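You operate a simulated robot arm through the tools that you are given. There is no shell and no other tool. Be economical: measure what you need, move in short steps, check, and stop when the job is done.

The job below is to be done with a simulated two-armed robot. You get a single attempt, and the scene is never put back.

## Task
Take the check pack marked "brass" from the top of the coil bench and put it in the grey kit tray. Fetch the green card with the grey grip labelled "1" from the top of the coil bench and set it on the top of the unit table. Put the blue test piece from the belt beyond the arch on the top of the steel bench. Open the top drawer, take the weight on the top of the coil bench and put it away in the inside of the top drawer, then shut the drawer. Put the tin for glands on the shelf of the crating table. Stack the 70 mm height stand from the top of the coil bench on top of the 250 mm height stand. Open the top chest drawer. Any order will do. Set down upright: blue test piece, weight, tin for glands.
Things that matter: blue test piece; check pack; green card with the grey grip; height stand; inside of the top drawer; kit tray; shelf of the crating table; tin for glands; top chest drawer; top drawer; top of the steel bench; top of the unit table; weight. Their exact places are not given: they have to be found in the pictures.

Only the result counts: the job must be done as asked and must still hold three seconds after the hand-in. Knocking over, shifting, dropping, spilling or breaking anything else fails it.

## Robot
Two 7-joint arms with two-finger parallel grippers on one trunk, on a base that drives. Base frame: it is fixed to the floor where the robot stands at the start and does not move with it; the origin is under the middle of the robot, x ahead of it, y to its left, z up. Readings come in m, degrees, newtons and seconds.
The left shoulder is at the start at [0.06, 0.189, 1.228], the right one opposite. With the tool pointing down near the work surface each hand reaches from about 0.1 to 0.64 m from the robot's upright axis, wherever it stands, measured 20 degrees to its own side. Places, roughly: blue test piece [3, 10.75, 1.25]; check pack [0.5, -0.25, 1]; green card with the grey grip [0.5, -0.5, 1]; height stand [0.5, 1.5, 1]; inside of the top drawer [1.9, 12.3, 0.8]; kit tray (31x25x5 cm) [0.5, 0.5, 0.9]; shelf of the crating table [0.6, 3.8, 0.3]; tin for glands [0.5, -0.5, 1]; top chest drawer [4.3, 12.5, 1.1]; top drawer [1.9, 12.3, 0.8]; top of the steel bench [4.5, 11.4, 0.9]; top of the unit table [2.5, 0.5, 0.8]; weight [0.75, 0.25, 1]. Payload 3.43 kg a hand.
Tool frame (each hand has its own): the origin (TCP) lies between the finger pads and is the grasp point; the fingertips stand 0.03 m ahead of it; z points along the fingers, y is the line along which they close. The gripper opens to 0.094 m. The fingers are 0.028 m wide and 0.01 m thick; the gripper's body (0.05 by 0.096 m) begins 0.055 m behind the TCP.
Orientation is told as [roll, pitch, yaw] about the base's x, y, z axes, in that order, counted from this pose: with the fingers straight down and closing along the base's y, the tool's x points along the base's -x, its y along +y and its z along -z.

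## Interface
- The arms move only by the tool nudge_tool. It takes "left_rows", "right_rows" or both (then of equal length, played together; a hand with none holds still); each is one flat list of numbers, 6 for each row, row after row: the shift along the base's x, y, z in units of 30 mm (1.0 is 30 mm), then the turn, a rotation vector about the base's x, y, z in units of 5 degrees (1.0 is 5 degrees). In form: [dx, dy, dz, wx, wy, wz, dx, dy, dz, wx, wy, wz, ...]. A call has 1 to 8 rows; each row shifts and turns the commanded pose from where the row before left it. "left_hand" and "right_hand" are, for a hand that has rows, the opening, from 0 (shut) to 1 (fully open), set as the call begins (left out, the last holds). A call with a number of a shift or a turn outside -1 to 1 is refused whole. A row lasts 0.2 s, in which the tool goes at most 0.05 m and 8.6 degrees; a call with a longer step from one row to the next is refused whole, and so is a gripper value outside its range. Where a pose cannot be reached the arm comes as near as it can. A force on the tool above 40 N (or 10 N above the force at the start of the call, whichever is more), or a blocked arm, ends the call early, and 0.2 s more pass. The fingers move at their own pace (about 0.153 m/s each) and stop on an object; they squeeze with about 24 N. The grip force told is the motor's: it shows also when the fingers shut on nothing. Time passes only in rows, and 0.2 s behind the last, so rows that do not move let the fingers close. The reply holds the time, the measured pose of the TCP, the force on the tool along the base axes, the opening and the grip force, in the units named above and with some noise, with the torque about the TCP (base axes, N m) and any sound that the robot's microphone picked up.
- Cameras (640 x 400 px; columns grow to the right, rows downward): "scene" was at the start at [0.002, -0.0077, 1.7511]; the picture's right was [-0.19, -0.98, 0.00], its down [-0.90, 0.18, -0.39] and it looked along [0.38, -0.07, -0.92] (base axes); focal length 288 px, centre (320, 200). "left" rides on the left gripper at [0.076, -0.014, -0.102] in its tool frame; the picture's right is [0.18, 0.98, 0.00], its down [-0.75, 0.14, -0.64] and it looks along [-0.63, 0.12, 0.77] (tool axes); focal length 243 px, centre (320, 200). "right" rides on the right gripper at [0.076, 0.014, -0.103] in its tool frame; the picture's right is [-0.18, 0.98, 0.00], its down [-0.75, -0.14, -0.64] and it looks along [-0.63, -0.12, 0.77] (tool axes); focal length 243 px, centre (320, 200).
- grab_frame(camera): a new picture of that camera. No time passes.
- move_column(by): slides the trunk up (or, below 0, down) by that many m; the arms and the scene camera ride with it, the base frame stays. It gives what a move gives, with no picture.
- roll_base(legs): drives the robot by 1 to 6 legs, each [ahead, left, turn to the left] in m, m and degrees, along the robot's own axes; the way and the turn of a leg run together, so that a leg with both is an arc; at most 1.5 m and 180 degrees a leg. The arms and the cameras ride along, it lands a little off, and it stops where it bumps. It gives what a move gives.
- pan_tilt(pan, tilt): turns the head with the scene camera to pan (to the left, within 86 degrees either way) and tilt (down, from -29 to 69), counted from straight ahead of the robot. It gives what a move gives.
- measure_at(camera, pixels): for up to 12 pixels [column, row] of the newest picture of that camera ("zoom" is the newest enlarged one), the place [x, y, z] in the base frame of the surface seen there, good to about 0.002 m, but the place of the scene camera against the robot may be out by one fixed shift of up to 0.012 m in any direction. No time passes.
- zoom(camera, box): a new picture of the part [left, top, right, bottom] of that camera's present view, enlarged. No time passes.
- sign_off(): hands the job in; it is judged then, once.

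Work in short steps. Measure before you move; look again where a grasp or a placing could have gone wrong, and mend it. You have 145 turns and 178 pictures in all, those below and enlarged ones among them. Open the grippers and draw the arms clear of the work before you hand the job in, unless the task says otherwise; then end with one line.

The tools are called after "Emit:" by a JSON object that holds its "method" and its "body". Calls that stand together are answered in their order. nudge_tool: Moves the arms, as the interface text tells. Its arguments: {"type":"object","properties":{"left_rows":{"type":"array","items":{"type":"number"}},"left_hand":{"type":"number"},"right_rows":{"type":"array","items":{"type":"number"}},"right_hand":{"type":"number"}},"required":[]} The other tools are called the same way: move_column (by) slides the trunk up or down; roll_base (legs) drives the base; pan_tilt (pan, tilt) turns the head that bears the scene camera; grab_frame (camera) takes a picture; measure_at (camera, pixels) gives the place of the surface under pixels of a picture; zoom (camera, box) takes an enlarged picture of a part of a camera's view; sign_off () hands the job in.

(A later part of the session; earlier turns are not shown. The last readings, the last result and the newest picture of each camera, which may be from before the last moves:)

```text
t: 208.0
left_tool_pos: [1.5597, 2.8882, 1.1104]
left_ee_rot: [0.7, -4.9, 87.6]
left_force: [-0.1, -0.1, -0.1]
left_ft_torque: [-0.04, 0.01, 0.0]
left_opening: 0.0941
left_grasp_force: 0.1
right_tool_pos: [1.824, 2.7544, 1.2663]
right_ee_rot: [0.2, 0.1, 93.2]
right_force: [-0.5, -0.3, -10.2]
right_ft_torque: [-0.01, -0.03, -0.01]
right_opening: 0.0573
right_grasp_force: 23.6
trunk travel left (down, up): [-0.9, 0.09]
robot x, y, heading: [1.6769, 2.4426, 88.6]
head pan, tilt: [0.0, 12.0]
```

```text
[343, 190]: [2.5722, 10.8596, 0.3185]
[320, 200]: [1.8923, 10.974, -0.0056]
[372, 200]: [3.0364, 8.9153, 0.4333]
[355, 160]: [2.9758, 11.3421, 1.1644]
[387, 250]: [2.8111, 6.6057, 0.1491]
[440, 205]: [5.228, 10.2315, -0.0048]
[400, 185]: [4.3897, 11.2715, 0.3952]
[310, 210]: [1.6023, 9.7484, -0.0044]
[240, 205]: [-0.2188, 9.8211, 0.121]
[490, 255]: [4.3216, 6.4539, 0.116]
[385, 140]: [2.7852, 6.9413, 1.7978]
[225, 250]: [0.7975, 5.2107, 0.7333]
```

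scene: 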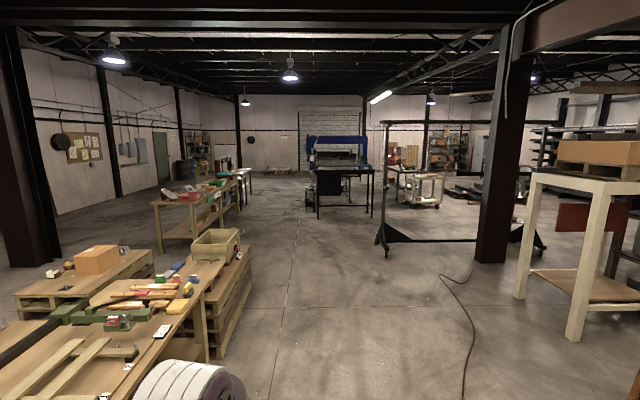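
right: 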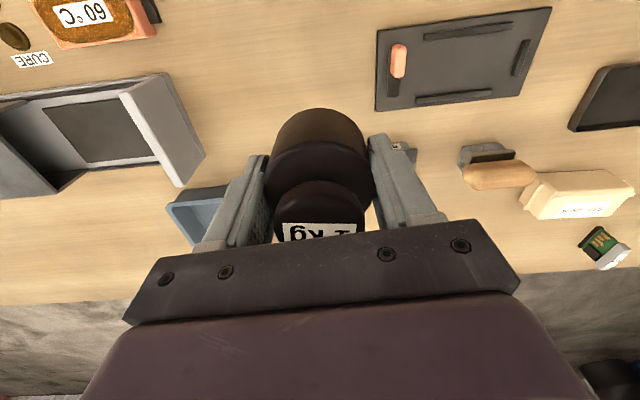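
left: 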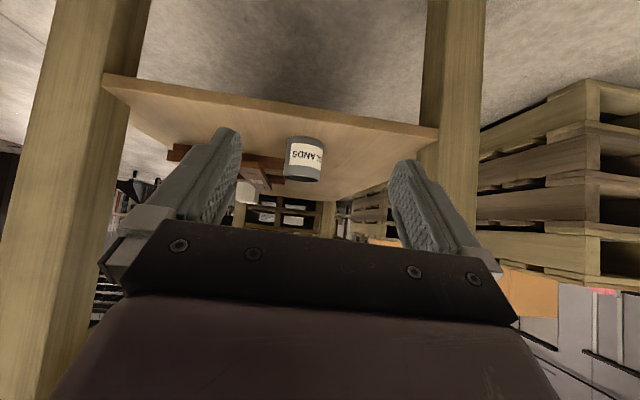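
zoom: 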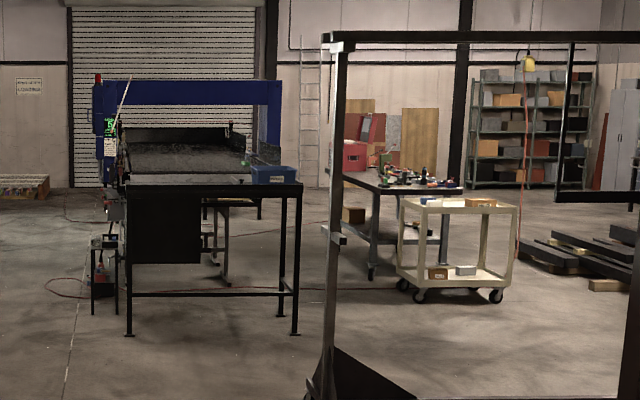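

The way north at x≈1.6 is clear. I drive 6 m ahead and look again.

Emit:
{"method": "roll_base", "body": {"legs": [[1.5, 0, 1.3], [1.5, 0, 0], [1.5, 0, 0], [1.5, 0, 0]]}}

Emit:
{"method": "grab_frame", "body": {"camera": "scene"}}

Emit:
{"method": "zoom", "body": {"camera": "scene", "box": [320, 110, 520, 240]}}

```text
t: 236.2
left_tool_pos: [1.493, 8.8081, 1.1086]
left_ee_rot: [0.8, -4.9, 90.7]
left_force: [-0.3, 0.0, -0.1]
left_ft_torque: [0.02, 0.01, -0.03]
left_opening: 0.0941
left_grasp_force: 0.0
right_tool_pos: [1.7623, 8.6897, 1.266]
right_ee_rot: [0.0, 0.1, 96.3]
right_force: [-0.3, 0.5, -9.1]
right_ft_torque: [-0.01, 0.0, 0.01]
right_opening: 0.0566
right_grasp_force: 24.0
trunk travel left (down, up): [-0.9, 0.09]
robot x, y, heading: [1.6328, 8.3643, 91.5]
head pan, tilt: [0.0, 12.0]
```

```text
101 pictures are left
```

scene: 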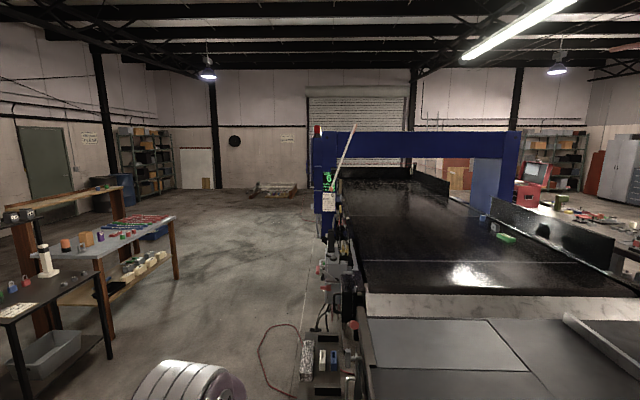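

```text
3.08 times, centred on (420, 175) of scene
```

zoom: 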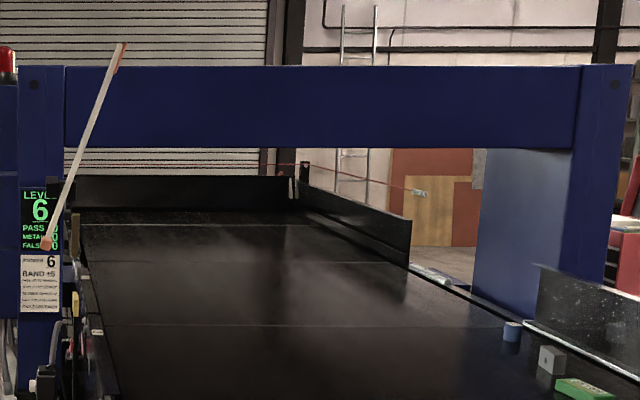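

The blue test piece is seen at zoom (512,332) on the belt's right side. I measure it, the belt and arch.

Emit:
{"method": "measure_at", "body": {"camera": "zoom", "pixels": [[512, 332], [512, 340], [547, 358], [590, 390], [300, 320], [300, 260], [200, 110], [560, 300], [480, 300], [560, 325], [95, 330], [630, 310]]}}

Emit:
{"method": "measure_at", "body": {"camera": "scene", "pixels": [[400, 250], [370, 280], [440, 335], [600, 270], [310, 390], [345, 320], [180, 230], [110, 345], [480, 300], [360, 300], [330, 250], [620, 330]]}}

Emit:
{"method": "pan_tilt", "body": {"pan": -45, "tilt": 25}}

Emit:
{"method": "grab_frame", "body": {"camera": "scene"}}

```text
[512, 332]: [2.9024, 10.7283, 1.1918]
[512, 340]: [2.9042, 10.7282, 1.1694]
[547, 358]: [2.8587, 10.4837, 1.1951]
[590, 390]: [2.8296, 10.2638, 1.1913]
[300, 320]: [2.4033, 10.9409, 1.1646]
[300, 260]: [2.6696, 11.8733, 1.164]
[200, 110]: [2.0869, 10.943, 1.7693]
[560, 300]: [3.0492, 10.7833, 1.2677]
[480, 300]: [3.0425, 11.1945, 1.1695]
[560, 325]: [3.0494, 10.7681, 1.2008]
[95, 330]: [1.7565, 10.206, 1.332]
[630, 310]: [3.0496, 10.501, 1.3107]
```

```text
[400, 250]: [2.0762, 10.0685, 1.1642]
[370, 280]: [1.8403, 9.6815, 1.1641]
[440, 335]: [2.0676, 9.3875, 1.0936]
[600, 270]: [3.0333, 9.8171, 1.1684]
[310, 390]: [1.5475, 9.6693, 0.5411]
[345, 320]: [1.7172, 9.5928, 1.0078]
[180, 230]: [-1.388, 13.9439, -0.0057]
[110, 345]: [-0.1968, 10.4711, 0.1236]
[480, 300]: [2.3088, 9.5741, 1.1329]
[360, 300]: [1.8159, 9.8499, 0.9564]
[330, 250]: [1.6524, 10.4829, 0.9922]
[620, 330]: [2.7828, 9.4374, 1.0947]
```

```text
t: 237.3
left_tool_pos: [1.4923, 8.8069, 1.109]
left_ee_rot: [0.9, -4.9, 90.7]
left_force: [-0.2, -0.3, -0.4]
left_ft_torque: [-0.01, -0.02, -0.02]
left_opening: 0.094
left_grasp_force: 0.1
right_tool_pos: [1.7616, 8.6908, 1.267]
right_ee_rot: [0.0, 0.0, 96.3]
right_force: [0.4, 0.5, -10.5]
right_ft_torque: [-0.01, -0.01, -0.02]
right_opening: 0.0569
right_grasp_force: 23.4
trunk travel left (down, up): [-0.9, 0.09]
robot x, y, heading: [1.6303, 8.366, 91.6]
head pan, tilt: [-45.0, 25.0]
```

```text
99 pictures are left
```

scene: 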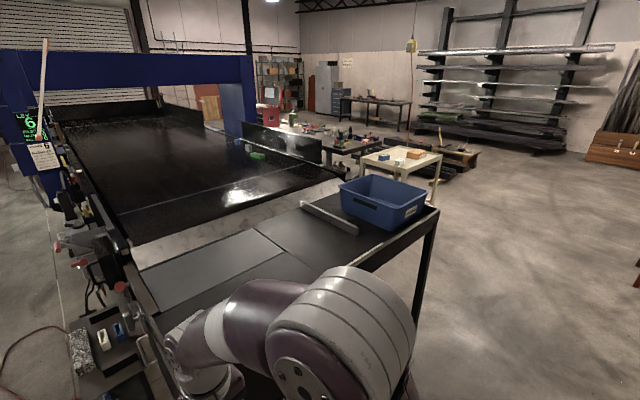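

First the drawer at (1.9,12.3), on the belt's left side. I strafe left and drive along the machine, then look to the right.

Emit:
{"method": "roll_base", "body": {"legs": [[0, 0.72, -1.5], [1.5, 0, 0], [1.0, 0, 0]]}}

Emit:
{"method": "pan_tilt", "body": {"pan": -45, "tilt": 30}}

Emit:
{"method": "grab_frame", "body": {"camera": "scene"}}

```text
t: 253.2
left_tool_pos: [0.7537, 11.3229, 1.1089]
left_ee_rot: [0.8, -5.0, 89.4]
left_force: [0.5, 0.0, 0.2]
left_ft_torque: [0.02, 0.03, -0.01]
left_opening: 0.094
left_grasp_force: 0.1
right_tool_pos: [1.0218, 11.1972, 1.2668]
right_ee_rot: [0.0, 0.1, 95.0]
right_force: [-0.7, 0.5, -9.8]
right_ft_torque: [0.01, 0.02, -0.01]
right_opening: 0.0571
right_grasp_force: 24.2
trunk travel left (down, up): [-0.9, 0.09]
robot x, y, heading: [0.8856, 10.8788, 90.4]
head pan, tilt: [-45.0, 25.0]
```

```text
t: 253.8
left_tool_pos: [0.7551, 11.3234, 1.1096]
left_ee_rot: [0.9, -5.0, 89.4]
left_force: [-0.1, -0.9, -0.6]
left_ft_torque: [0.01, -0.06, -0.02]
left_opening: 0.0942
left_grasp_force: 0.1
right_tool_pos: [1.021, 11.1981, 1.267]
right_ee_rot: [0.0, 0.2, 95.0]
right_force: [0.2, 0.7, -9.9]
right_ft_torque: [-0.03, 0.04, 0.0]
right_opening: 0.057
right_grasp_force: 23.9
trunk travel left (down, up): [-0.9, 0.09]
robot x, y, heading: [0.8855, 10.8744, 90.5]
head pan, tilt: [-45.0, 30.0]
```

```text
98 pictures are left
```

scene: 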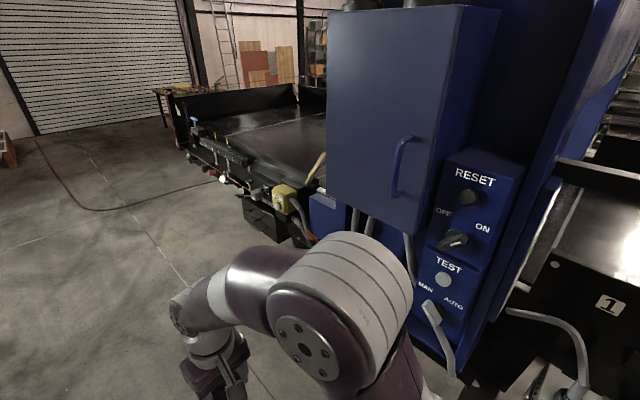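

A dark drawer box shows at (265,215). I go on 1.3 m and turn right to face the machine's side.

Emit:
{"method": "roll_base", "body": {"legs": [[1.35, 0, 0], [0, 0, -90]]}}

Emit:
{"method": "pan_tilt", "body": {"pan": 0, "tilt": 35}}

Emit:
{"method": "grab_frame", "body": {"camera": "scene"}}

```text
t: 264.4
left_tool_pos: [1.321, 12.3721, 1.1098]
left_ee_rot: [0.9, -4.9, 0.3]
left_force: [0.1, 0.0, 0.2]
left_ft_torque: [-0.02, 0.01, -0.02]
left_opening: 0.0939
left_grasp_force: 0.0
right_tool_pos: [1.2022, 12.1025, 1.2674]
right_ee_rot: [0.0, 0.1, 5.9]
right_force: [-0.2, 0.0, -9.2]
right_ft_torque: [0.02, 0.01, 0.01]
right_opening: 0.057
right_grasp_force: 24.4
trunk travel left (down, up): [-0.9, 0.09]
robot x, y, heading: [0.877, 12.2345, 1.5]
head pan, tilt: [-45.0, 30.0]
```

```text
t: 265.5
left_tool_pos: [1.3219, 12.3723, 1.1094]
left_ee_rot: [0.8, -4.9, 0.4]
left_force: [-0.2, 0.2, -0.3]
left_ft_torque: [0.02, 0.02, 0.0]
left_opening: 0.094
left_grasp_force: 0.0
right_tool_pos: [1.2013, 12.102, 1.2674]
right_ee_rot: [-0.1, 0.2, 5.8]
right_force: [0.0, 0.2, -9.4]
right_ft_torque: [0.01, 0.0, 0.0]
right_opening: 0.0571
right_grasp_force: 23.6
trunk travel left (down, up): [-0.9, 0.09]
robot x, y, heading: [0.879, 12.2363, 1.5]
head pan, tilt: [0.0, 35.0]
```

```text
97 pictures are left
```

scene: 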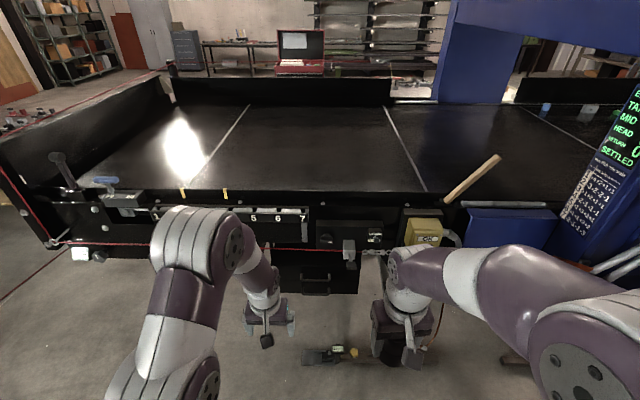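

Drawers with handles are at (318,280). I zoom and measure.

Emit:
{"method": "zoom", "body": {"camera": "scene", "box": [240, 220, 440, 345]}}

Emit:
{"method": "measure_at", "body": {"camera": "zoom", "pixels": [[195, 170], [245, 182], [195, 195], [295, 195], [300, 150], [380, 200], [345, 100], [110, 170], [245, 150], [245, 215], [362, 225], [405, 65]]}}

```text
3.20 times, centred on (340, 282) of scene
```

zoom: 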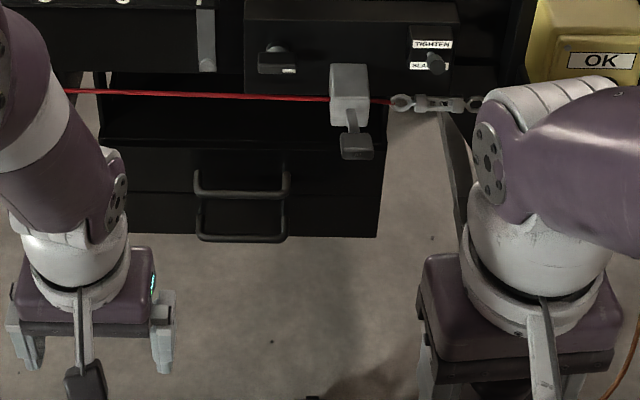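

```text
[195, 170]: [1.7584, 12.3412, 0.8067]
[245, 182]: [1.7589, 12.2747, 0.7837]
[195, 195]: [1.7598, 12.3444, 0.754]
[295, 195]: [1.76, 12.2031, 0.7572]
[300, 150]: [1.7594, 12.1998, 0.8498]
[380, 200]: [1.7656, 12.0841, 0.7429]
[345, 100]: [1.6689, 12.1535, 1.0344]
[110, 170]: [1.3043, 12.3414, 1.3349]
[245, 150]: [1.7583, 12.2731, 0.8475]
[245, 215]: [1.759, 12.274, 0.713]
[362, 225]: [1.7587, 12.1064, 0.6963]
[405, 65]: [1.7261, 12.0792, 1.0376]
```

I lower the trunk 0.4 m so as to see the drawer face straight on, and look with scene and left cameras.

Emit:
{"method": "move_column", "body": {"by": -0.4}}

Emit:
{"method": "pan_tilt", "body": {"pan": 0, "tilt": 25}}

Emit:
{"method": "grab_frame", "body": {"camera": "scene"}}

Emit:
{"method": "zoom", "body": {"camera": "scene", "box": [230, 200, 420, 320]}}

```text
t: 269.3
left_tool_pos: [1.3217, 12.3714, 0.7106]
left_ee_rot: [0.8, -5.0, 0.2]
left_force: [-0.8, -0.1, -0.2]
left_ft_torque: [0.01, -0.02, -0.01]
left_opening: 0.094
left_grasp_force: 0.0
right_tool_pos: [1.2013, 12.1019, 0.8669]
right_ee_rot: [0.1, 0.1, 5.9]
right_force: [0.7, -0.4, -10.3]
right_ft_torque: [0.04, 0.01, -0.02]
right_opening: 0.0571
right_grasp_force: 23.7
trunk travel left (down, up): [-0.5, 0.49]
robot x, y, heading: [0.879, 12.2365, 1.4]
head pan, tilt: [0.0, 35.0]
```

```text
t: 270.0
left_tool_pos: [1.3211, 12.3705, 0.7096]
left_ee_rot: [0.7, -4.9, 0.2]
left_force: [-0.3, 0.5, 0.1]
left_ft_torque: [0.01, -0.02, 0.01]
left_opening: 0.0941
left_grasp_force: 0.0
right_tool_pos: [1.2027, 12.1019, 0.867]
right_ee_rot: [0.0, 0.2, 5.9]
right_force: [0.6, -0.1, -9.1]
right_ft_torque: [-0.04, -0.04, 0.02]
right_opening: 0.0572
right_grasp_force: 24.0
trunk travel left (down, up): [-0.5, 0.49]
robot x, y, heading: [0.8767, 12.2336, 1.2]
head pan, tilt: [0.0, 25.0]
```

```text
95 pictures are left
```

scene: 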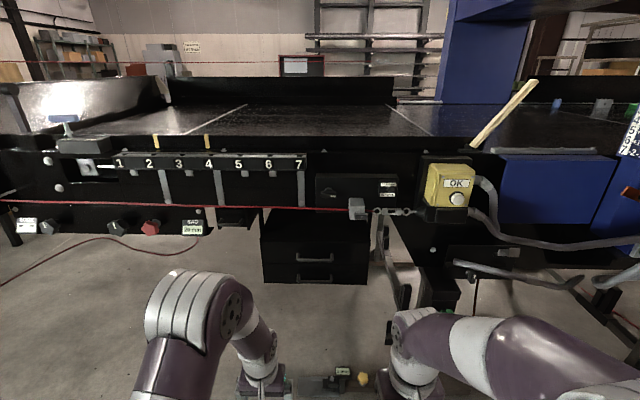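

```text
3.33 times, centred on (325, 260) of scene
```

zoom: 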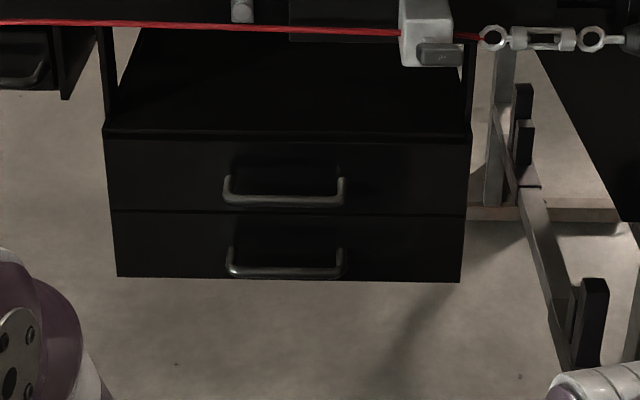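

Two drawers with bar handles; a red cord runs above (z≈1.03) and must not be touched. I measure the handle bars, faces and the cord.

Emit:
{"method": "measure_at", "body": {"camera": "zoom", "pixels": [[285, 199], [235, 197], [335, 199], [226, 185], [342, 185], [285, 165], [285, 136], [285, 211], [285, 272], [120, 160], [460, 160], [250, 31]]}}

```text
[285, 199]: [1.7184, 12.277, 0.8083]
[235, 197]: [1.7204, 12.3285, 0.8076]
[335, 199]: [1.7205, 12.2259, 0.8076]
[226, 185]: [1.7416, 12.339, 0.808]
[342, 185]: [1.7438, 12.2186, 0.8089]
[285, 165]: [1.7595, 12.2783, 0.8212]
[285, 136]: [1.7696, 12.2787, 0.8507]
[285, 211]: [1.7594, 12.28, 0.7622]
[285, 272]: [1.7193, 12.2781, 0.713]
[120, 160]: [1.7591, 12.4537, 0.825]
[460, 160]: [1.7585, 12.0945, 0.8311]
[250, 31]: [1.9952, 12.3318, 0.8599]
```

Top handle bar: x≈1.72, y 12.22–12.335, z≈0.814. I turn the left hand to point forward with fingers closing vertically (rotation 120° about (1,-1,-1)), extending as I go.

Emit:
{"method": "nudge_tool", "body": {"left_rows": [0.4, 0, 0.25, 0.98, -0.98, -0.98, 0.4, 0, 0.25, 0.98, -0.98, -0.98, 0.4, 0, 0.25, 0.98, -0.98, -0.98, 0.4, 0, 0.25, 0.98, -0.98, -0.98, 0.4, 0, 0.25, 0.98, -0.98, -0.98, 0.4, 0, 0.25, 0.98, -0.98, -0.98, 0.4, 0, 0.25, 0.98, -0.98, -0.98], "left_hand": 1}}

Emit:
{"method": "nudge_tool", "body": {"left_rows": [0.4, 0, 0.25, 0.98, -0.98, -0.98, 0.4, 0, 0.25, 0.98, -0.98, -0.98, 0.4, 0, 0.25, 0.98, -0.98, -0.98, 0.4, 0, 0.25, 0.98, -0.98, -0.98, 0.4, 0, 0.25, 0.98, -0.98, -0.98, 0.4, 0, 0.25, 0.98, -0.98, -0.98, 0.4, 0, 0.25, 0.98, -0.98, -0.98]}}

Emit:
{"method": "grab_frame", "body": {"camera": "left"}}

Emit:
{"method": "grab_frame", "body": {"camera": "scene"}}

```text
t: 271.6
left_tool_pos: [1.4075, 12.3705, 0.7613]
left_ee_rot: [46.7, -23.2, -48.2]
left_force: [0.8, 0.4, -0.3]
left_ft_torque: [0.0, -0.01, 0.01]
left_opening: 0.094
left_grasp_force: 0.0
right_tool_pos: [1.2029, 12.1016, 0.8681]
right_ee_rot: [0.0, 0.0, 5.9]
right_force: [-0.7, 0.0, -9.5]
right_ft_torque: [0.0, 0.0, 0.02]
right_opening: 0.057
right_grasp_force: 24.2
trunk travel left (down, up): [-0.5, 0.49]
robot x, y, heading: [0.8772, 12.2374, 1.3]
head pan, tilt: [0.0, 25.0]
```

```text
t: 273.2
left_tool_pos: [1.4726, 12.3717, 0.8055]
left_ee_rot: [83.7, -7.5, -87.2]
left_force: [-1.3, -1.5, 0.2]
left_ft_torque: [-0.03, -0.02, -0.02]
left_opening: 0.0939
left_grasp_force: 0.1
left hand out of reach, approached as far as the arm can: row 6, 7
right_tool_pos: [1.2008, 12.1017, 0.8669]
right_ee_rot: [-0.1, 0.2, 5.9]
right_force: [-0.5, 0.1, -10.0]
right_ft_torque: [-0.03, -0.02, -0.01]
right_opening: 0.0568
right_grasp_force: 23.8
trunk travel left (down, up): [-0.5, 0.49]
robot x, y, heading: [0.8793, 12.2355, 1.4]
head pan, tilt: [0.0, 25.0]
```

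```text
93 pictures are left
```

left: 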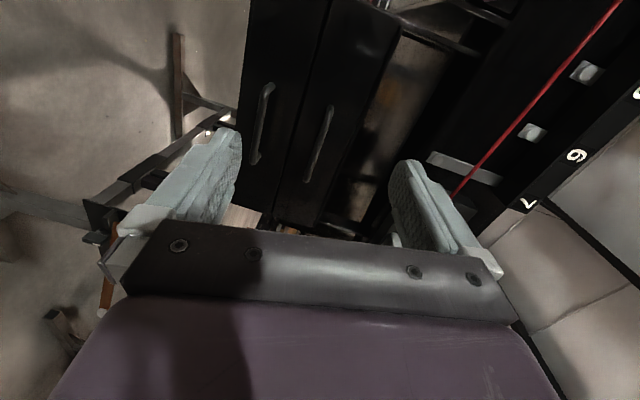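

```text
92 pictures are left
```

scene: 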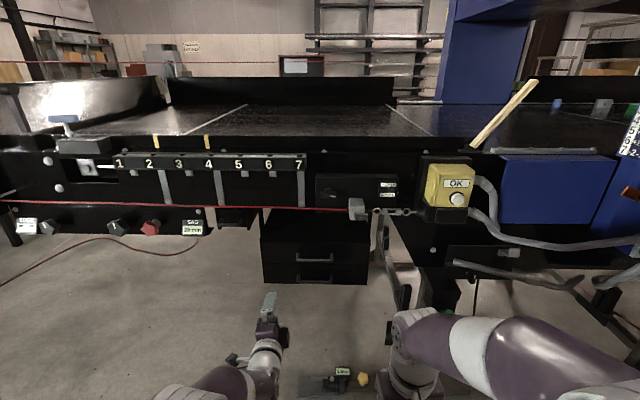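

The left hand points forward now. I measure the top handle (at (320,145)) with the left camera.

Emit:
{"method": "measure_at", "body": {"camera": "left", "pixels": [[330, 110], [319, 145], [307, 180], [263, 95], [255, 160], [345, 120], [318, 60], [520, 120], [430, 180]]}}

Emit:
{"method": "roll_base", "body": {"legs": [[0.12, -0.1, -1.4]]}}

Emit:
{"method": "nudge_tool", "body": {"left_rows": [0, 0, 0, 0.8, -0.6, 0, 0, 0, 0, 0.7, -0.6, 0]}}

Emit:
{"method": "grab_frame", "body": {"camera": "left"}}

```text
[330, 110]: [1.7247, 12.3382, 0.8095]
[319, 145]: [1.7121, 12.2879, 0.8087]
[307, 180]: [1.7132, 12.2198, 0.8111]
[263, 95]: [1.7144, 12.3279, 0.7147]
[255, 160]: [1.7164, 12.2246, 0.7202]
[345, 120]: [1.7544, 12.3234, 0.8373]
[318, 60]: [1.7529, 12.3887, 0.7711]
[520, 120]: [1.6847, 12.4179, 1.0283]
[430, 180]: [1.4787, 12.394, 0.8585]
```

```text
t: 274.6
left_tool_pos: [1.5973, 12.2567, 0.8055]
left_ee_rot: [83.6, -7.6, -88.5]
left_force: [0.1, 0.3, 0.4]
left_ft_torque: [0.0, -0.01, 0.01]
left_opening: 0.0939
left_grasp_force: 0.1
right_tool_pos: [1.3186, 11.9948, 0.8664]
right_ee_rot: [0.0, 0.2, 4.5]
right_force: [1.3, 0.2, -10.2]
right_ft_torque: [0.01, 0.02, -0.06]
right_opening: 0.0571
right_grasp_force: 24.1
trunk travel left (down, up): [-0.5, 0.49]
robot x, y, heading: [0.997, 12.1396, 0.1]
head pan, tilt: [0.0, 25.0]
```

```text
t: 275.2
left_tool_pos: [1.6114, 12.2542, 0.8142]
left_ee_rot: [89.6, -0.2, -88.8]
left_force: [-0.1, 0.1, -0.3]
left_ft_torque: [-0.02, -0.02, 0.01]
left_opening: 0.0944
left_grasp_force: 0.0
left hand out of reach, approached as far as the arm can: row 2
right_tool_pos: [1.3178, 11.9948, 0.8667]
right_ee_rot: [0.0, 0.2, 4.5]
right_force: [0.8, -0.9, -9.4]
right_ft_torque: [-0.02, 0.02, -0.01]
right_opening: 0.057
right_grasp_force: 23.7
trunk travel left (down, up): [-0.5, 0.49]
robot x, y, heading: [0.9994, 12.1358, -0.1]
head pan, tilt: [0.0, 25.0]
```

```text
91 pictures are left
```

left: 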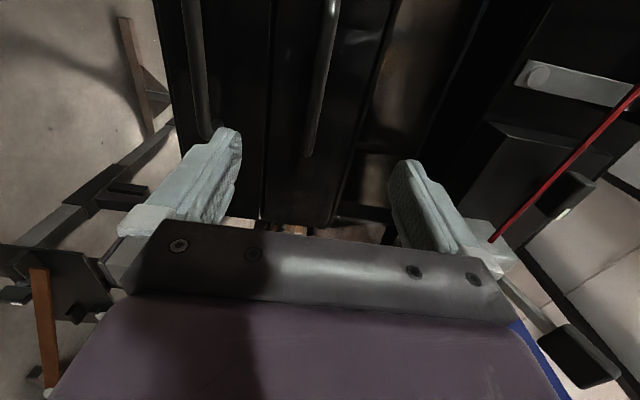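

Orientation is now right: horizontal, closing vertically. The bar is at x≈1.716, z≈0.810; I drive 0.09 m ahead and check.

Emit:
{"method": "roll_base", "body": {"legs": [[0.09, 0.015, 0]]}}

Emit:
{"method": "grab_frame", "body": {"camera": "left"}}

Emit:
{"method": "grab_frame", "body": {"camera": "scene"}}

```text
t: 276.4
left_tool_pos: [1.7023, 12.2683, 0.8143]
left_ee_rot: [89.6, -0.2, -89.1]
left_force: [-0.5, -0.6, -0.3]
left_ft_torque: [0.0, 0.0, 0.02]
left_opening: 0.094
left_grasp_force: 0.1
right_tool_pos: [1.408, 12.0094, 0.8655]
right_ee_rot: [0.0, 0.2, 4.4]
right_force: [1.0, 0.5, -9.3]
right_ft_torque: [0.03, 0.0, 0.01]
right_opening: 0.057
right_grasp_force: 23.6
trunk travel left (down, up): [-0.5, 0.49]
robot x, y, heading: [1.0874, 12.1545, -0.2]
head pan, tilt: [0.0, 25.0]
```

```text
90 pictures are left
```

left: 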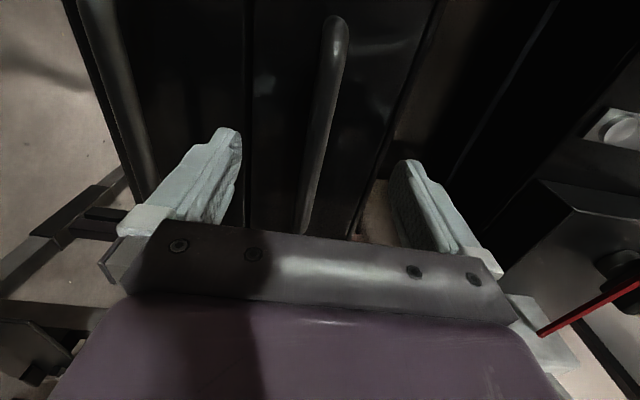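

```text
89 pictures are left
```

scene: 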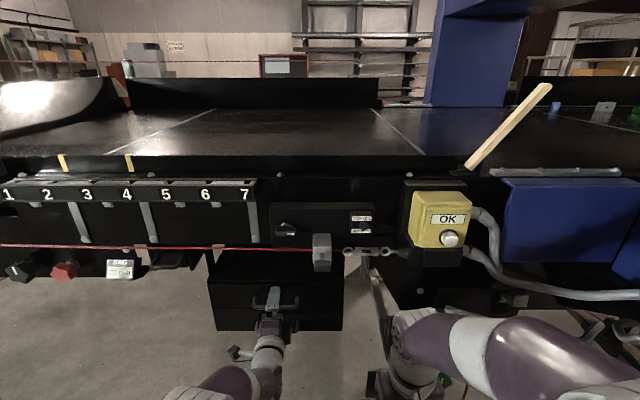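

The bar lies between the fingers. I close on it and pull by driving back 0.2 m.

Emit:
{"method": "nudge_tool", "body": {"left_rows": [0, 0, 0, 0, 0, 0, 0, 0, 0, 0, 0, 0, 0, 0, 0, 0, 0, 0, 0, 0, 0, 0, 0, 0], "left_hand": 0}}

Emit:
{"method": "roll_base", "body": {"legs": [[-0.2, 0, 0]]}}

Emit:
{"method": "grab_frame", "body": {"camera": "scene"}}

Emit:
{"method": "grab_frame", "body": {"camera": "left"}}

```text
t: 277.4
left_tool_pos: [1.6998, 12.2693, 0.8095]
left_ee_rot: [88.9, -0.2, -89.1]
left_force: [-12.8, -4.4, -30.0]
left_ft_torque: [0.36, 0.59, -0.16]
left_opening: 0.0116
left_grasp_force: 45.3
right_tool_pos: [1.4079, 12.0078, 0.8662]
right_ee_rot: [0.0, 0.3, 4.3]
right_force: [0.1, -0.3, -8.8]
right_ft_torque: [0.01, -0.04, 0.01]
right_opening: 0.0569
right_grasp_force: 24.1
trunk travel left (down, up): [-0.5, 0.49]
robot x, y, heading: [1.0869, 12.1483, -0.1]
head pan, tilt: [0.0, 25.0]
```

```text
t: 278.9
left_tool_pos: [1.502, 12.2691, 0.8077]
left_ee_rot: [88.8, -0.2, -89.1]
left_force: [0.4, -5.7, -36.6]
left_ft_torque: [0.38, 0.69, 0.22]
left_opening: 0.0116
left_grasp_force: 45.0
right_tool_pos: [1.2099, 12.0092, 0.8669]
right_ee_rot: [-0.1, 0.4, 4.3]
right_force: [-0.1, 0.1, -10.1]
right_ft_torque: [-0.05, 0.01, -0.02]
right_opening: 0.0572
right_grasp_force: 23.8
trunk travel left (down, up): [-0.5, 0.49]
robot x, y, heading: [0.8894, 12.1489, -0.2]
head pan, tilt: [0.0, 25.0]
```

```text
88 pictures are left
```

scene: 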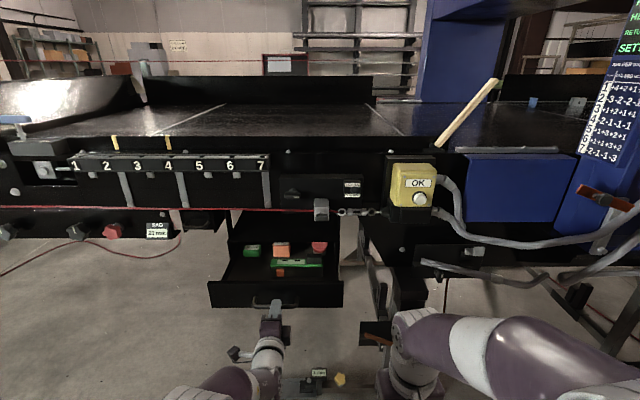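

```text
87 pictures are left
```

left: 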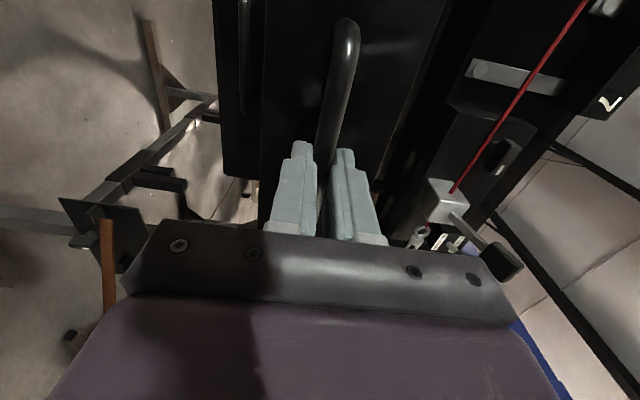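

The drawer is open 0.2 m and contains small items. I zoom and measure the free space inside.

Emit:
{"method": "zoom", "body": {"camera": "scene", "box": [190, 215, 370, 315]}}

Emit:
{"method": "measure_at", "body": {"camera": "zoom", "pixels": [[120, 215], [420, 225], [460, 215], [450, 160], [280, 195], [350, 200], [250, 200], [75, 245], [520, 245], [200, 140], [380, 110], [470, 125]]}}

```text
3.56 times, centred on (280, 265) of scene
```

zoom: 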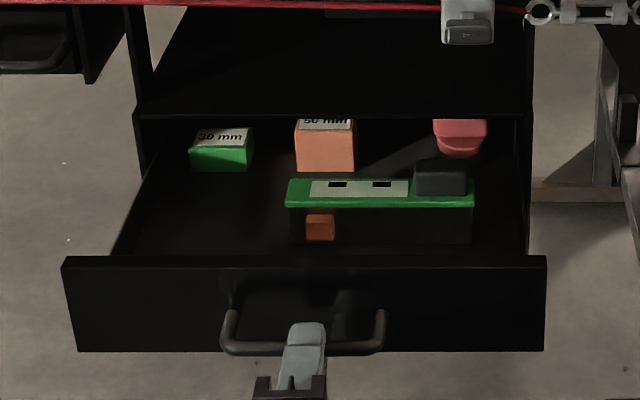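

```text
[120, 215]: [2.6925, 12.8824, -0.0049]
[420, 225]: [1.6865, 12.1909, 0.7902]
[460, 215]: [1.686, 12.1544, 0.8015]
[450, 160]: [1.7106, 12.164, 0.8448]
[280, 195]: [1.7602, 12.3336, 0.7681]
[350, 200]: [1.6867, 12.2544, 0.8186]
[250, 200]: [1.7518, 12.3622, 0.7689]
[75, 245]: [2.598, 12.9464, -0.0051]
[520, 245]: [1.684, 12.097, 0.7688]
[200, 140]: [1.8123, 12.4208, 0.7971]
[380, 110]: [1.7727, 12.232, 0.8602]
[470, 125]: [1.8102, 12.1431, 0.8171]
```

Emit:
{"method": "measure_at", "body": {"camera": "zoom", "pixels": [[250, 108], [250, 114], [250, 118], [250, 121], [180, 258], [180, 268], [420, 262], [200, 240], [170, 230], [480, 240], [250, 180], [350, 130]]}}

Emit:
{"method": "nudge_tool", "body": {"left_rows": [0, 0, 0, 0, 0, 0, 0, 0, 0, 0, 0, 0], "left_hand": 1}}

Emit:
{"method": "roll_base", "body": {"legs": [[-0.12, 0, 0]]}}

Emit:
{"method": "grab_frame", "body": {"camera": "scene"}}

```text
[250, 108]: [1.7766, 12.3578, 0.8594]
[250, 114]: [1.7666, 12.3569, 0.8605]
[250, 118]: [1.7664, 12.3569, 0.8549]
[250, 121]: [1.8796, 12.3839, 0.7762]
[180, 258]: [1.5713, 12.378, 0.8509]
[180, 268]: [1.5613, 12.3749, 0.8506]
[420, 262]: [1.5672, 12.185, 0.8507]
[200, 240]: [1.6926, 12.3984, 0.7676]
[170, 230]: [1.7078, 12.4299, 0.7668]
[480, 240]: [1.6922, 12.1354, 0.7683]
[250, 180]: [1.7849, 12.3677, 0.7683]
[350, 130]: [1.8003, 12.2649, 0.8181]
```

```text
t: 279.5
left_tool_pos: [1.4997, 12.2692, 0.8104]
left_ee_rot: [89.1, -0.2, -89.1]
left_force: [-0.3, 0.7, 0.4]
left_ft_torque: [0.02, 0.01, 0.01]
left_opening: 0.0943
left_grasp_force: 0.0
right_tool_pos: [1.2061, 12.0103, 0.8672]
right_ee_rot: [0.0, 0.2, 4.3]
right_force: [-0.2, 1.3, -8.9]
right_ft_torque: [-0.03, 0.01, 0.03]
right_opening: 0.0569
right_grasp_force: 23.9
trunk travel left (down, up): [-0.5, 0.49]
robot x, y, heading: [0.8873, 12.1524, -0.3]
head pan, tilt: [0.0, 25.0]
```

```text
t: 280.8
left_tool_pos: [1.3775, 12.2686, 0.8112]
left_ee_rot: [89.1, -0.2, -89.1]
left_force: [0.5, 0.4, 0.0]
left_ft_torque: [-0.03, 0.02, -0.01]
left_opening: 0.0942
left_grasp_force: 0.1
right_tool_pos: [1.0832, 12.0096, 0.8671]
right_ee_rot: [0.0, 0.2, 4.3]
right_force: [-0.9, -0.3, -9.7]
right_ft_torque: [0.04, -0.03, 0.02]
right_opening: 0.0569
right_grasp_force: 23.7
trunk travel left (down, up): [-0.5, 0.49]
robot x, y, heading: [0.7667, 12.1519, -0.1]
head pan, tilt: [0.0, 25.0]
```

```text
85 pictures are left
```

scene: 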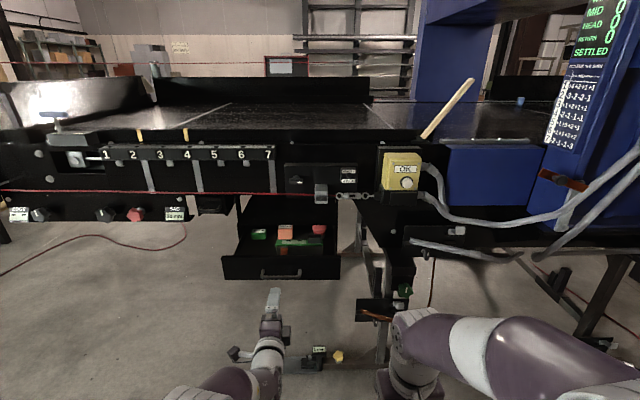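

The strip behind the drawer front (x 1.573–1.687) is near the cord (x≈1.685, z≈1.03); I pull the drawer out ~0.09 m more so the hand stays clear of it.

Emit:
{"method": "roll_base", "body": {"legs": [[0.12, 0, 0]]}}

Emit:
{"method": "nudge_tool", "body": {"left_rows": [0, 0, 0, 0, 0, 0, 0, 0, 0, 0, 0, 0, 0, 0, 0, 0, 0, 0, 0, 0, 0, 0, 0, 0], "left_hand": 0}}

Emit:
{"method": "roll_base", "body": {"legs": [[-0.09, 0, 0]]}}

Emit:
{"method": "grab_frame", "body": {"camera": "scene"}}

```text
t: 282.0
left_tool_pos: [1.4997, 12.2691, 0.8098]
left_ee_rot: [89.0, -0.2, -89.0]
left_force: [-0.2, 0.1, -0.7]
left_ft_torque: [-0.02, -0.01, 0.02]
left_opening: 0.0941
left_grasp_force: 0.1
right_tool_pos: [1.2059, 12.01, 0.8661]
right_ee_rot: [0.0, 0.4, 4.4]
right_force: [1.0, 0.6, -9.2]
right_ft_torque: [0.01, 0.02, 0.0]
right_opening: 0.0571
right_grasp_force: 24.1
trunk travel left (down, up): [-0.5, 0.49]
robot x, y, heading: [0.8857, 12.152, -0.2]
head pan, tilt: [0.0, 25.0]
```

```text
t: 283.0
left_tool_pos: [1.4983, 12.268, 0.8088]
left_ee_rot: [88.8, -0.3, -89.0]
left_force: [-1.3, -1.0, -11.2]
left_ft_torque: [0.33, 0.25, -0.17]
left_opening: 0.012
left_grasp_force: 44.9
right_tool_pos: [1.2051, 12.0095, 0.8669]
right_ee_rot: [0.0, 0.3, 4.4]
right_force: [-0.6, 0.8, -10.2]
right_ft_torque: [-0.03, 0.01, -0.01]
right_opening: 0.0568
right_grasp_force: 24.0
trunk travel left (down, up): [-0.5, 0.49]
robot x, y, heading: [0.8842, 12.1513, -0.1]
head pan, tilt: [0.0, 25.0]
```

```text
t: 284.1
left_tool_pos: [1.4075, 12.2693, 0.8084]
left_ee_rot: [88.8, -0.2, -89.1]
left_force: [-0.6, -1.5, -16.0]
left_ft_torque: [0.33, 0.47, -0.2]
left_opening: 0.0119
left_grasp_force: 44.5
right_tool_pos: [1.1149, 12.0101, 0.8664]
right_ee_rot: [0.0, 0.3, 4.4]
right_force: [-0.1, -0.9, -9.7]
right_ft_torque: [-0.03, -0.03, -0.04]
right_opening: 0.0569
right_grasp_force: 23.9
trunk travel left (down, up): [-0.5, 0.49]
robot x, y, heading: [0.7945, 12.1514, -0.0]
head pan, tilt: [0.0, 25.0]
```

```text
84 pictures are left
```

scene: 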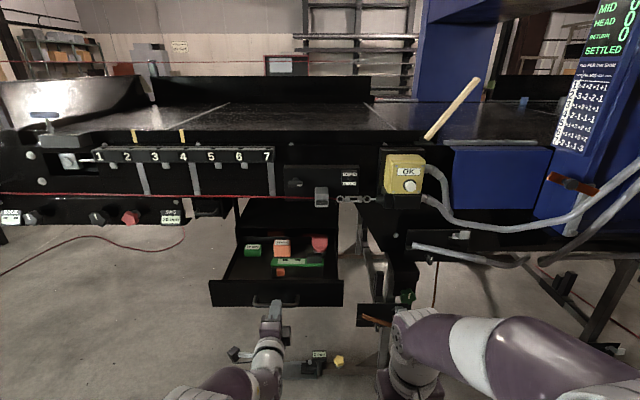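

Opened 0.29 m. I release, back off 0.1 m, and test drawing the left hand back and down out of the way.

Emit:
{"method": "nudge_tool", "body": {"left_rows": [0, 0, 0, 0, 0, 0, 0, 0, 0, 0, 0, 0], "left_hand": 1}}

Emit:
{"method": "roll_base", "body": {"legs": [[-0.1, 0, 0]]}}

Emit:
{"method": "nudge_tool", "body": {"left_rows": [-0.5, 0.5, -1, 0, 0, 0, -0.5, 0.5, -1, 0, 0, 0, -0.5, 0.5, -1, 0, 0, 0, -0.5, 0.5, -1, 0, 0, 0, -0.5, 0.5, -1, 0, 0, 0, -0.5, 0.5, -1, 0, 0, 0, -0.5, 0.5, -1, 0, 0, 0, -0.5, 0.5, -1, 0, 0, 0], "right_rows": [0, 0, 1, 0, 0, 0, 0, 0, 1, 0, 0, 0, 0, 0, 0.5, 0, 0, 0, 0, 0, 0, 0, 0, 0, 0, 0, 0, 0, 0, 0, 0, 0, 0, 0, 0, 0, 0, 0, 0, 0, 0, 0, 0, 0, 0, 0, 0, 0]}}

Emit:
{"method": "grab_frame", "body": {"camera": "scene"}}

```text
t: 284.7
left_tool_pos: [1.4056, 12.2692, 0.8094]
left_ee_rot: [89.0, -0.2, -89.0]
left_force: [0.7, -0.9, -0.3]
left_ft_torque: [-0.03, 0.03, -0.02]
left_opening: 0.0942
left_grasp_force: 0.0
right_tool_pos: [1.1134, 12.0095, 0.8669]
right_ee_rot: [0.0, 0.2, 4.4]
right_force: [-0.1, 0.3, -9.9]
right_ft_torque: [0.02, 0.0, 0.02]
right_opening: 0.0571
right_grasp_force: 24.2
trunk travel left (down, up): [-0.5, 0.49]
robot x, y, heading: [0.7948, 12.1564, -0.3]
head pan, tilt: [0.0, 25.0]
```

```text
t: 285.9
left_tool_pos: [1.3053, 12.2693, 0.8106]
left_ee_rot: [89.0, -0.1, -88.9]
left_force: [-0.7, 0.0, 0.2]
left_ft_torque: [-0.03, 0.01, 0.02]
left_opening: 0.0941
left_grasp_force: 0.1
right_tool_pos: [1.0133, 12.0096, 0.867]
right_ee_rot: [0.0, 0.0, 4.4]
right_force: [-1.1, 0.1, -8.8]
right_ft_torque: [0.04, 0.0, 0.0]
right_opening: 0.0571
right_grasp_force: 23.9
trunk travel left (down, up): [-0.5, 0.49]
robot x, y, heading: [0.6936, 12.1517, -0.1]
head pan, tilt: [0.0, 25.0]
```

```text
t: 287.7
left_tool_pos: [1.3395, 12.2689, 0.6357]
left_ee_rot: [87.7, -0.3, -88.4]
left_force: [-0.1, -0.5, -0.2]
left_ft_torque: [0.02, 0.01, -0.03]
left_opening: 0.0936
left_grasp_force: 0.0
left hand out of reach, approached as far as the arm can: row 1, 2, 3, 4, 5, 6, 7, 8
right_tool_pos: [1.0139, 12.0108, 0.915]
right_ee_rot: [0.0, 0.2, 4.4]
right_force: [-0.1, -0.8, -9.1]
right_ft_torque: [-0.01, 0.01, 0.01]
right_opening: 0.0566
right_grasp_force: 24.6
right hand out of reach, approached as far as the arm can: row 2, 3
trunk travel left (down, up): [-0.5, 0.49]
robot x, y, heading: [0.6926, 12.153, -0.2]
head pan, tilt: [0.0, 25.0]
```

```text
83 pictures are left
```

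scene: 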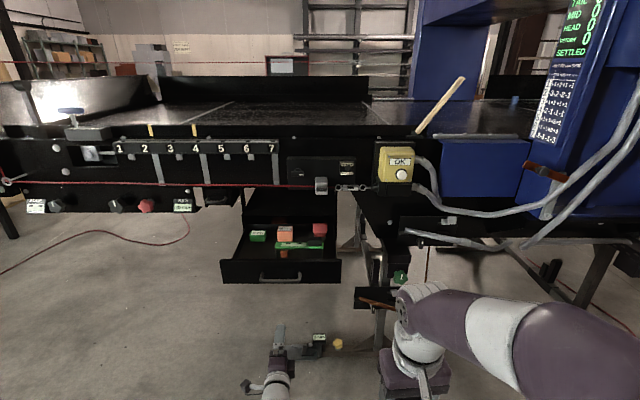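

The left hand is low (z 0.636), which passes beneath the drawer. I shift the base ahead 0.3 and left 0.12 m, then raise the weight over the drawer front.

Emit:
{"method": "roll_base", "body": {"legs": [[0.28, 0.12, 0]]}}

Emit:
{"method": "nudge_tool", "body": {"right_rows": [0.5, 0.2, 0.8, 0, 0, -0.3, 0.5, 0.3, 0.8, 0, 0, -0.3, 0.5, 0.5, 0.5, 0, 0, -0.3, 0.5, 0.5, 0.5, 0, 0, 0, 1, 0.5, 0, 0, 0, 0, 1, 0.3, 0, 0, 0, 0, 1, 0, 0, 0, 0, 0, 1, 0, 0, 0, 0, 0]}}

Emit:
{"method": "grab_frame", "body": {"camera": "right"}}

Emit:
{"method": "grab_frame", "body": {"camera": "scene"}}

```text
t: 289.8
left_tool_pos: [1.6175, 12.3884, 0.6355]
left_ee_rot: [87.8, -0.3, -88.5]
left_force: [0.4, 0.2, 0.2]
left_ft_torque: [-0.01, -0.02, 0.0]
left_opening: 0.0939
left_grasp_force: 0.1
right_tool_pos: [1.2931, 12.1306, 0.9154]
right_ee_rot: [-0.1, 0.2, 4.3]
right_force: [0.9, 0.4, -9.3]
right_ft_torque: [-0.01, 0.03, 0.04]
right_opening: 0.0569
right_grasp_force: 23.8
trunk travel left (down, up): [-0.5, 0.49]
robot x, y, heading: [0.9772, 12.2713, -0.2]
head pan, tilt: [0.0, 25.0]
```

```text
t: 291.6
left_tool_pos: [1.6195, 12.3882, 0.637]
left_ee_rot: [87.8, -0.3, -88.5]
left_force: [-0.3, 0.5, -1.6]
left_ft_torque: [0.04, -0.02, -0.02]
left_opening: 0.0941
left_grasp_force: 0.2
right_tool_pos: [1.4438, 12.1903, 0.8589]
right_ee_rot: [0.0, 0.2, -0.2]
right_force: [-0.2, -0.5, -10.1]
right_ft_torque: [-0.05, -0.02, -0.03]
right_opening: 0.0569
right_grasp_force: 24.3
right hand out of reach, approached as far as the arm can: row 1, 2, 3, 4, 5, 6, 7, 8
trunk travel left (down, up): [-0.5, 0.49]
robot x, y, heading: [0.9686, 12.2722, -0.0]
head pan, tilt: [0.0, 25.0]
```

```text
82 pictures are left
```

right: 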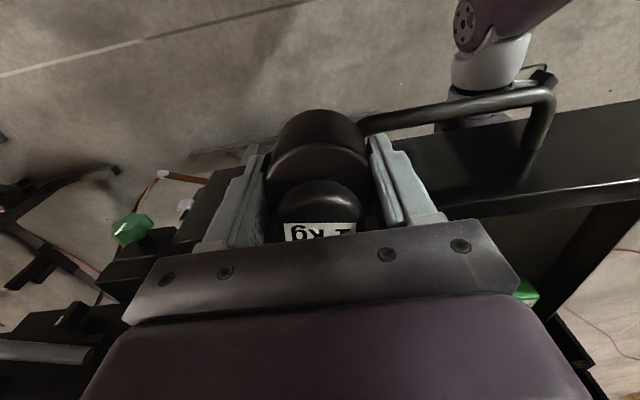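

```text
81 pictures are left
```

scene: 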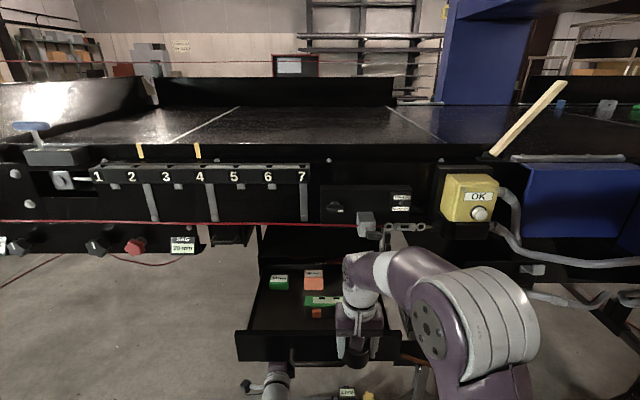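

With the trunk this low the right arm cannot hold the weight high enough. I back the hand and base off, turn the left hand back to pointing down, and raise the trunk 0.3 m.

Emit:
{"method": "nudge_tool", "body": {"right_rows": [-0.5, 0, 0.1, 0, 0, 0, -0.8, 0, 0.1, 0, 0, 0, -0.8, 0, 0.1, 0, 0, 0, -0.8, 0, 0.1, 0, 0, 0]}}

Emit:
{"method": "roll_base", "body": {"legs": [[-0.35, 0, 0]]}}

Emit:
{"method": "nudge_tool", "body": {"left_rows": [-0.1, 0, 0.5, -0.98, 0.98, 0.98, -0.2, 0, 0.5, -0.98, 0.98, 0.98, -0.3, 0, 0.5, -0.98, 0.98, 0.98, -0.3, 0, 0.5, -0.98, 0.98, 0.98, -0.4, 0, 0.3, -0.98, 0.98, 0.98, -0.4, 0, 0.3, -0.98, 0.98, 0.98, -0.4, 0, 0.3, -0.98, 0.98, 0.98]}}

Emit:
{"method": "nudge_tool", "body": {"left_rows": [-0.4, 0, 0.1, -0.98, 0.98, 0.98, -0.4, 0, 0.1, -0.98, 0.98, 0.98, -0.4, 0, 0.1, -0.98, 0.98, 0.98, -0.4, 0, 0, -0.98, 0.98, 0.98, -0.4, 0, 0, -0.98, 0.98, 0.98, -0.4, 0, 0, -0.98, 0.98, 0.98, -0.4, 0, 0, -0.98, 0.98, 0.98]}}

Emit:
{"method": "move_column", "body": {"by": 0.35}}

Emit:
{"method": "grab_frame", "body": {"camera": "scene"}}

```text
t: 292.6
left_tool_pos: [1.6183, 12.3887, 0.6368]
left_ee_rot: [87.8, -0.1, -88.4]
left_force: [-0.4, -0.3, 0.2]
left_ft_torque: [-0.02, -0.03, -0.04]
left_opening: 0.0938
left_grasp_force: 0.0
right_tool_pos: [1.3539, 12.1887, 0.8715]
right_ee_rot: [0.1, 0.2, -0.2]
right_force: [-0.4, 0.9, -8.9]
right_ft_torque: [-0.04, 0.01, -0.03]
right_opening: 0.0569
right_grasp_force: 23.4
trunk travel left (down, up): [-0.5, 0.49]
robot x, y, heading: [0.9742, 12.2707, -0.3]
head pan, tilt: [0.0, 25.0]
```

```text
t: 294.8
left_tool_pos: [1.267, 12.3881, 0.6365]
left_ee_rot: [87.7, -0.2, -88.6]
left_force: [0.4, -0.3, 0.6]
left_ft_torque: [-0.02, 0.01, 0.0]
left_opening: 0.094
left_grasp_force: 0.1
right_tool_pos: [1.0034, 12.1896, 0.8725]
right_ee_rot: [0.0, 0.1, -0.3]
right_force: [0.6, 0.6, -8.8]
right_ft_torque: [-0.04, 0.03, -0.01]
right_opening: 0.057
right_grasp_force: 24.0
trunk travel left (down, up): [-0.5, 0.49]
robot x, y, heading: [0.6236, 12.2728, -0.3]
head pan, tilt: [0.0, 25.0]
```

```text
t: 296.4
left_tool_pos: [1.2038, 12.387, 0.7225]
left_ee_rot: [42.7, -18.5, -44.2]
left_force: [1.0, -0.9, -0.2]
left_ft_torque: [-0.01, 0.03, 0.04]
left_opening: 0.0941
left_grasp_force: 0.1
right_tool_pos: [1.0035, 12.1903, 0.8724]
right_ee_rot: [0.0, 0.3, -0.3]
right_force: [-0.1, 0.1, -9.0]
right_ft_torque: [-0.02, 0.01, 0.0]
right_opening: 0.0569
right_grasp_force: 24.0
trunk travel left (down, up): [-0.5, 0.49]
robot x, y, heading: [0.6198, 12.2729, -0.6]
head pan, tilt: [0.0, 25.0]
```

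```text
t: 298.0
left_tool_pos: [1.1211, 12.3885, 0.7329]
left_ee_rot: [-1.7, 0.9, -0.5]
left_force: [0.3, -0.9, 0.1]
left_ft_torque: [0.01, 0.05, 0.01]
left_opening: 0.0941
left_grasp_force: 0.1
right_tool_pos: [1.0039, 12.1907, 0.8722]
right_ee_rot: [0.0, 0.2, -0.3]
right_force: [1.1, -0.5, -11.6]
right_ft_torque: [0.0, -0.01, -0.01]
right_opening: 0.0574
right_grasp_force: 23.5
trunk travel left (down, up): [-0.5, 0.49]
robot x, y, heading: [0.6212, 12.2739, -0.4]
head pan, tilt: [0.0, 25.0]
```

```text
t: 301.4
left_tool_pos: [1.1196, 12.3886, 1.0826]
left_ee_rot: [-1.5, 0.8, -0.6]
left_force: [0.3, -0.3, 0.6]
left_ft_torque: [-0.01, 0.01, -0.03]
left_opening: 0.094
left_grasp_force: 0.0
right_tool_pos: [1.0037, 12.1906, 1.2221]
right_ee_rot: [0.0, 0.1, -0.2]
right_force: [0.2, 0.2, -9.6]
right_ft_torque: [-0.03, -0.02, 0.01]
right_opening: 0.0568
right_grasp_force: 23.7
trunk travel left (down, up): [-0.85, 0.14]
robot x, y, heading: [0.6235, 12.2735, -0.3]
head pan, tilt: [0.0, 25.0]
```

```text
80 pictures are left
```

scene: 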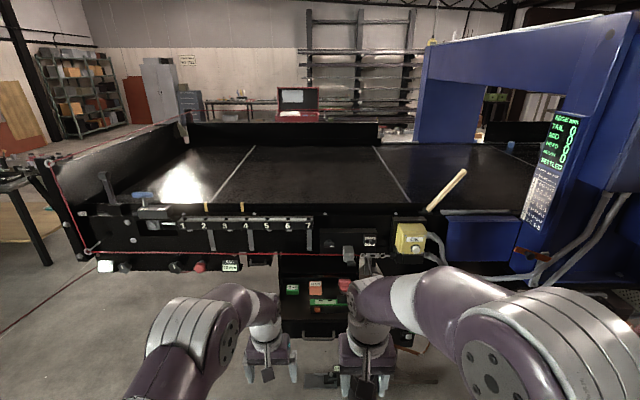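

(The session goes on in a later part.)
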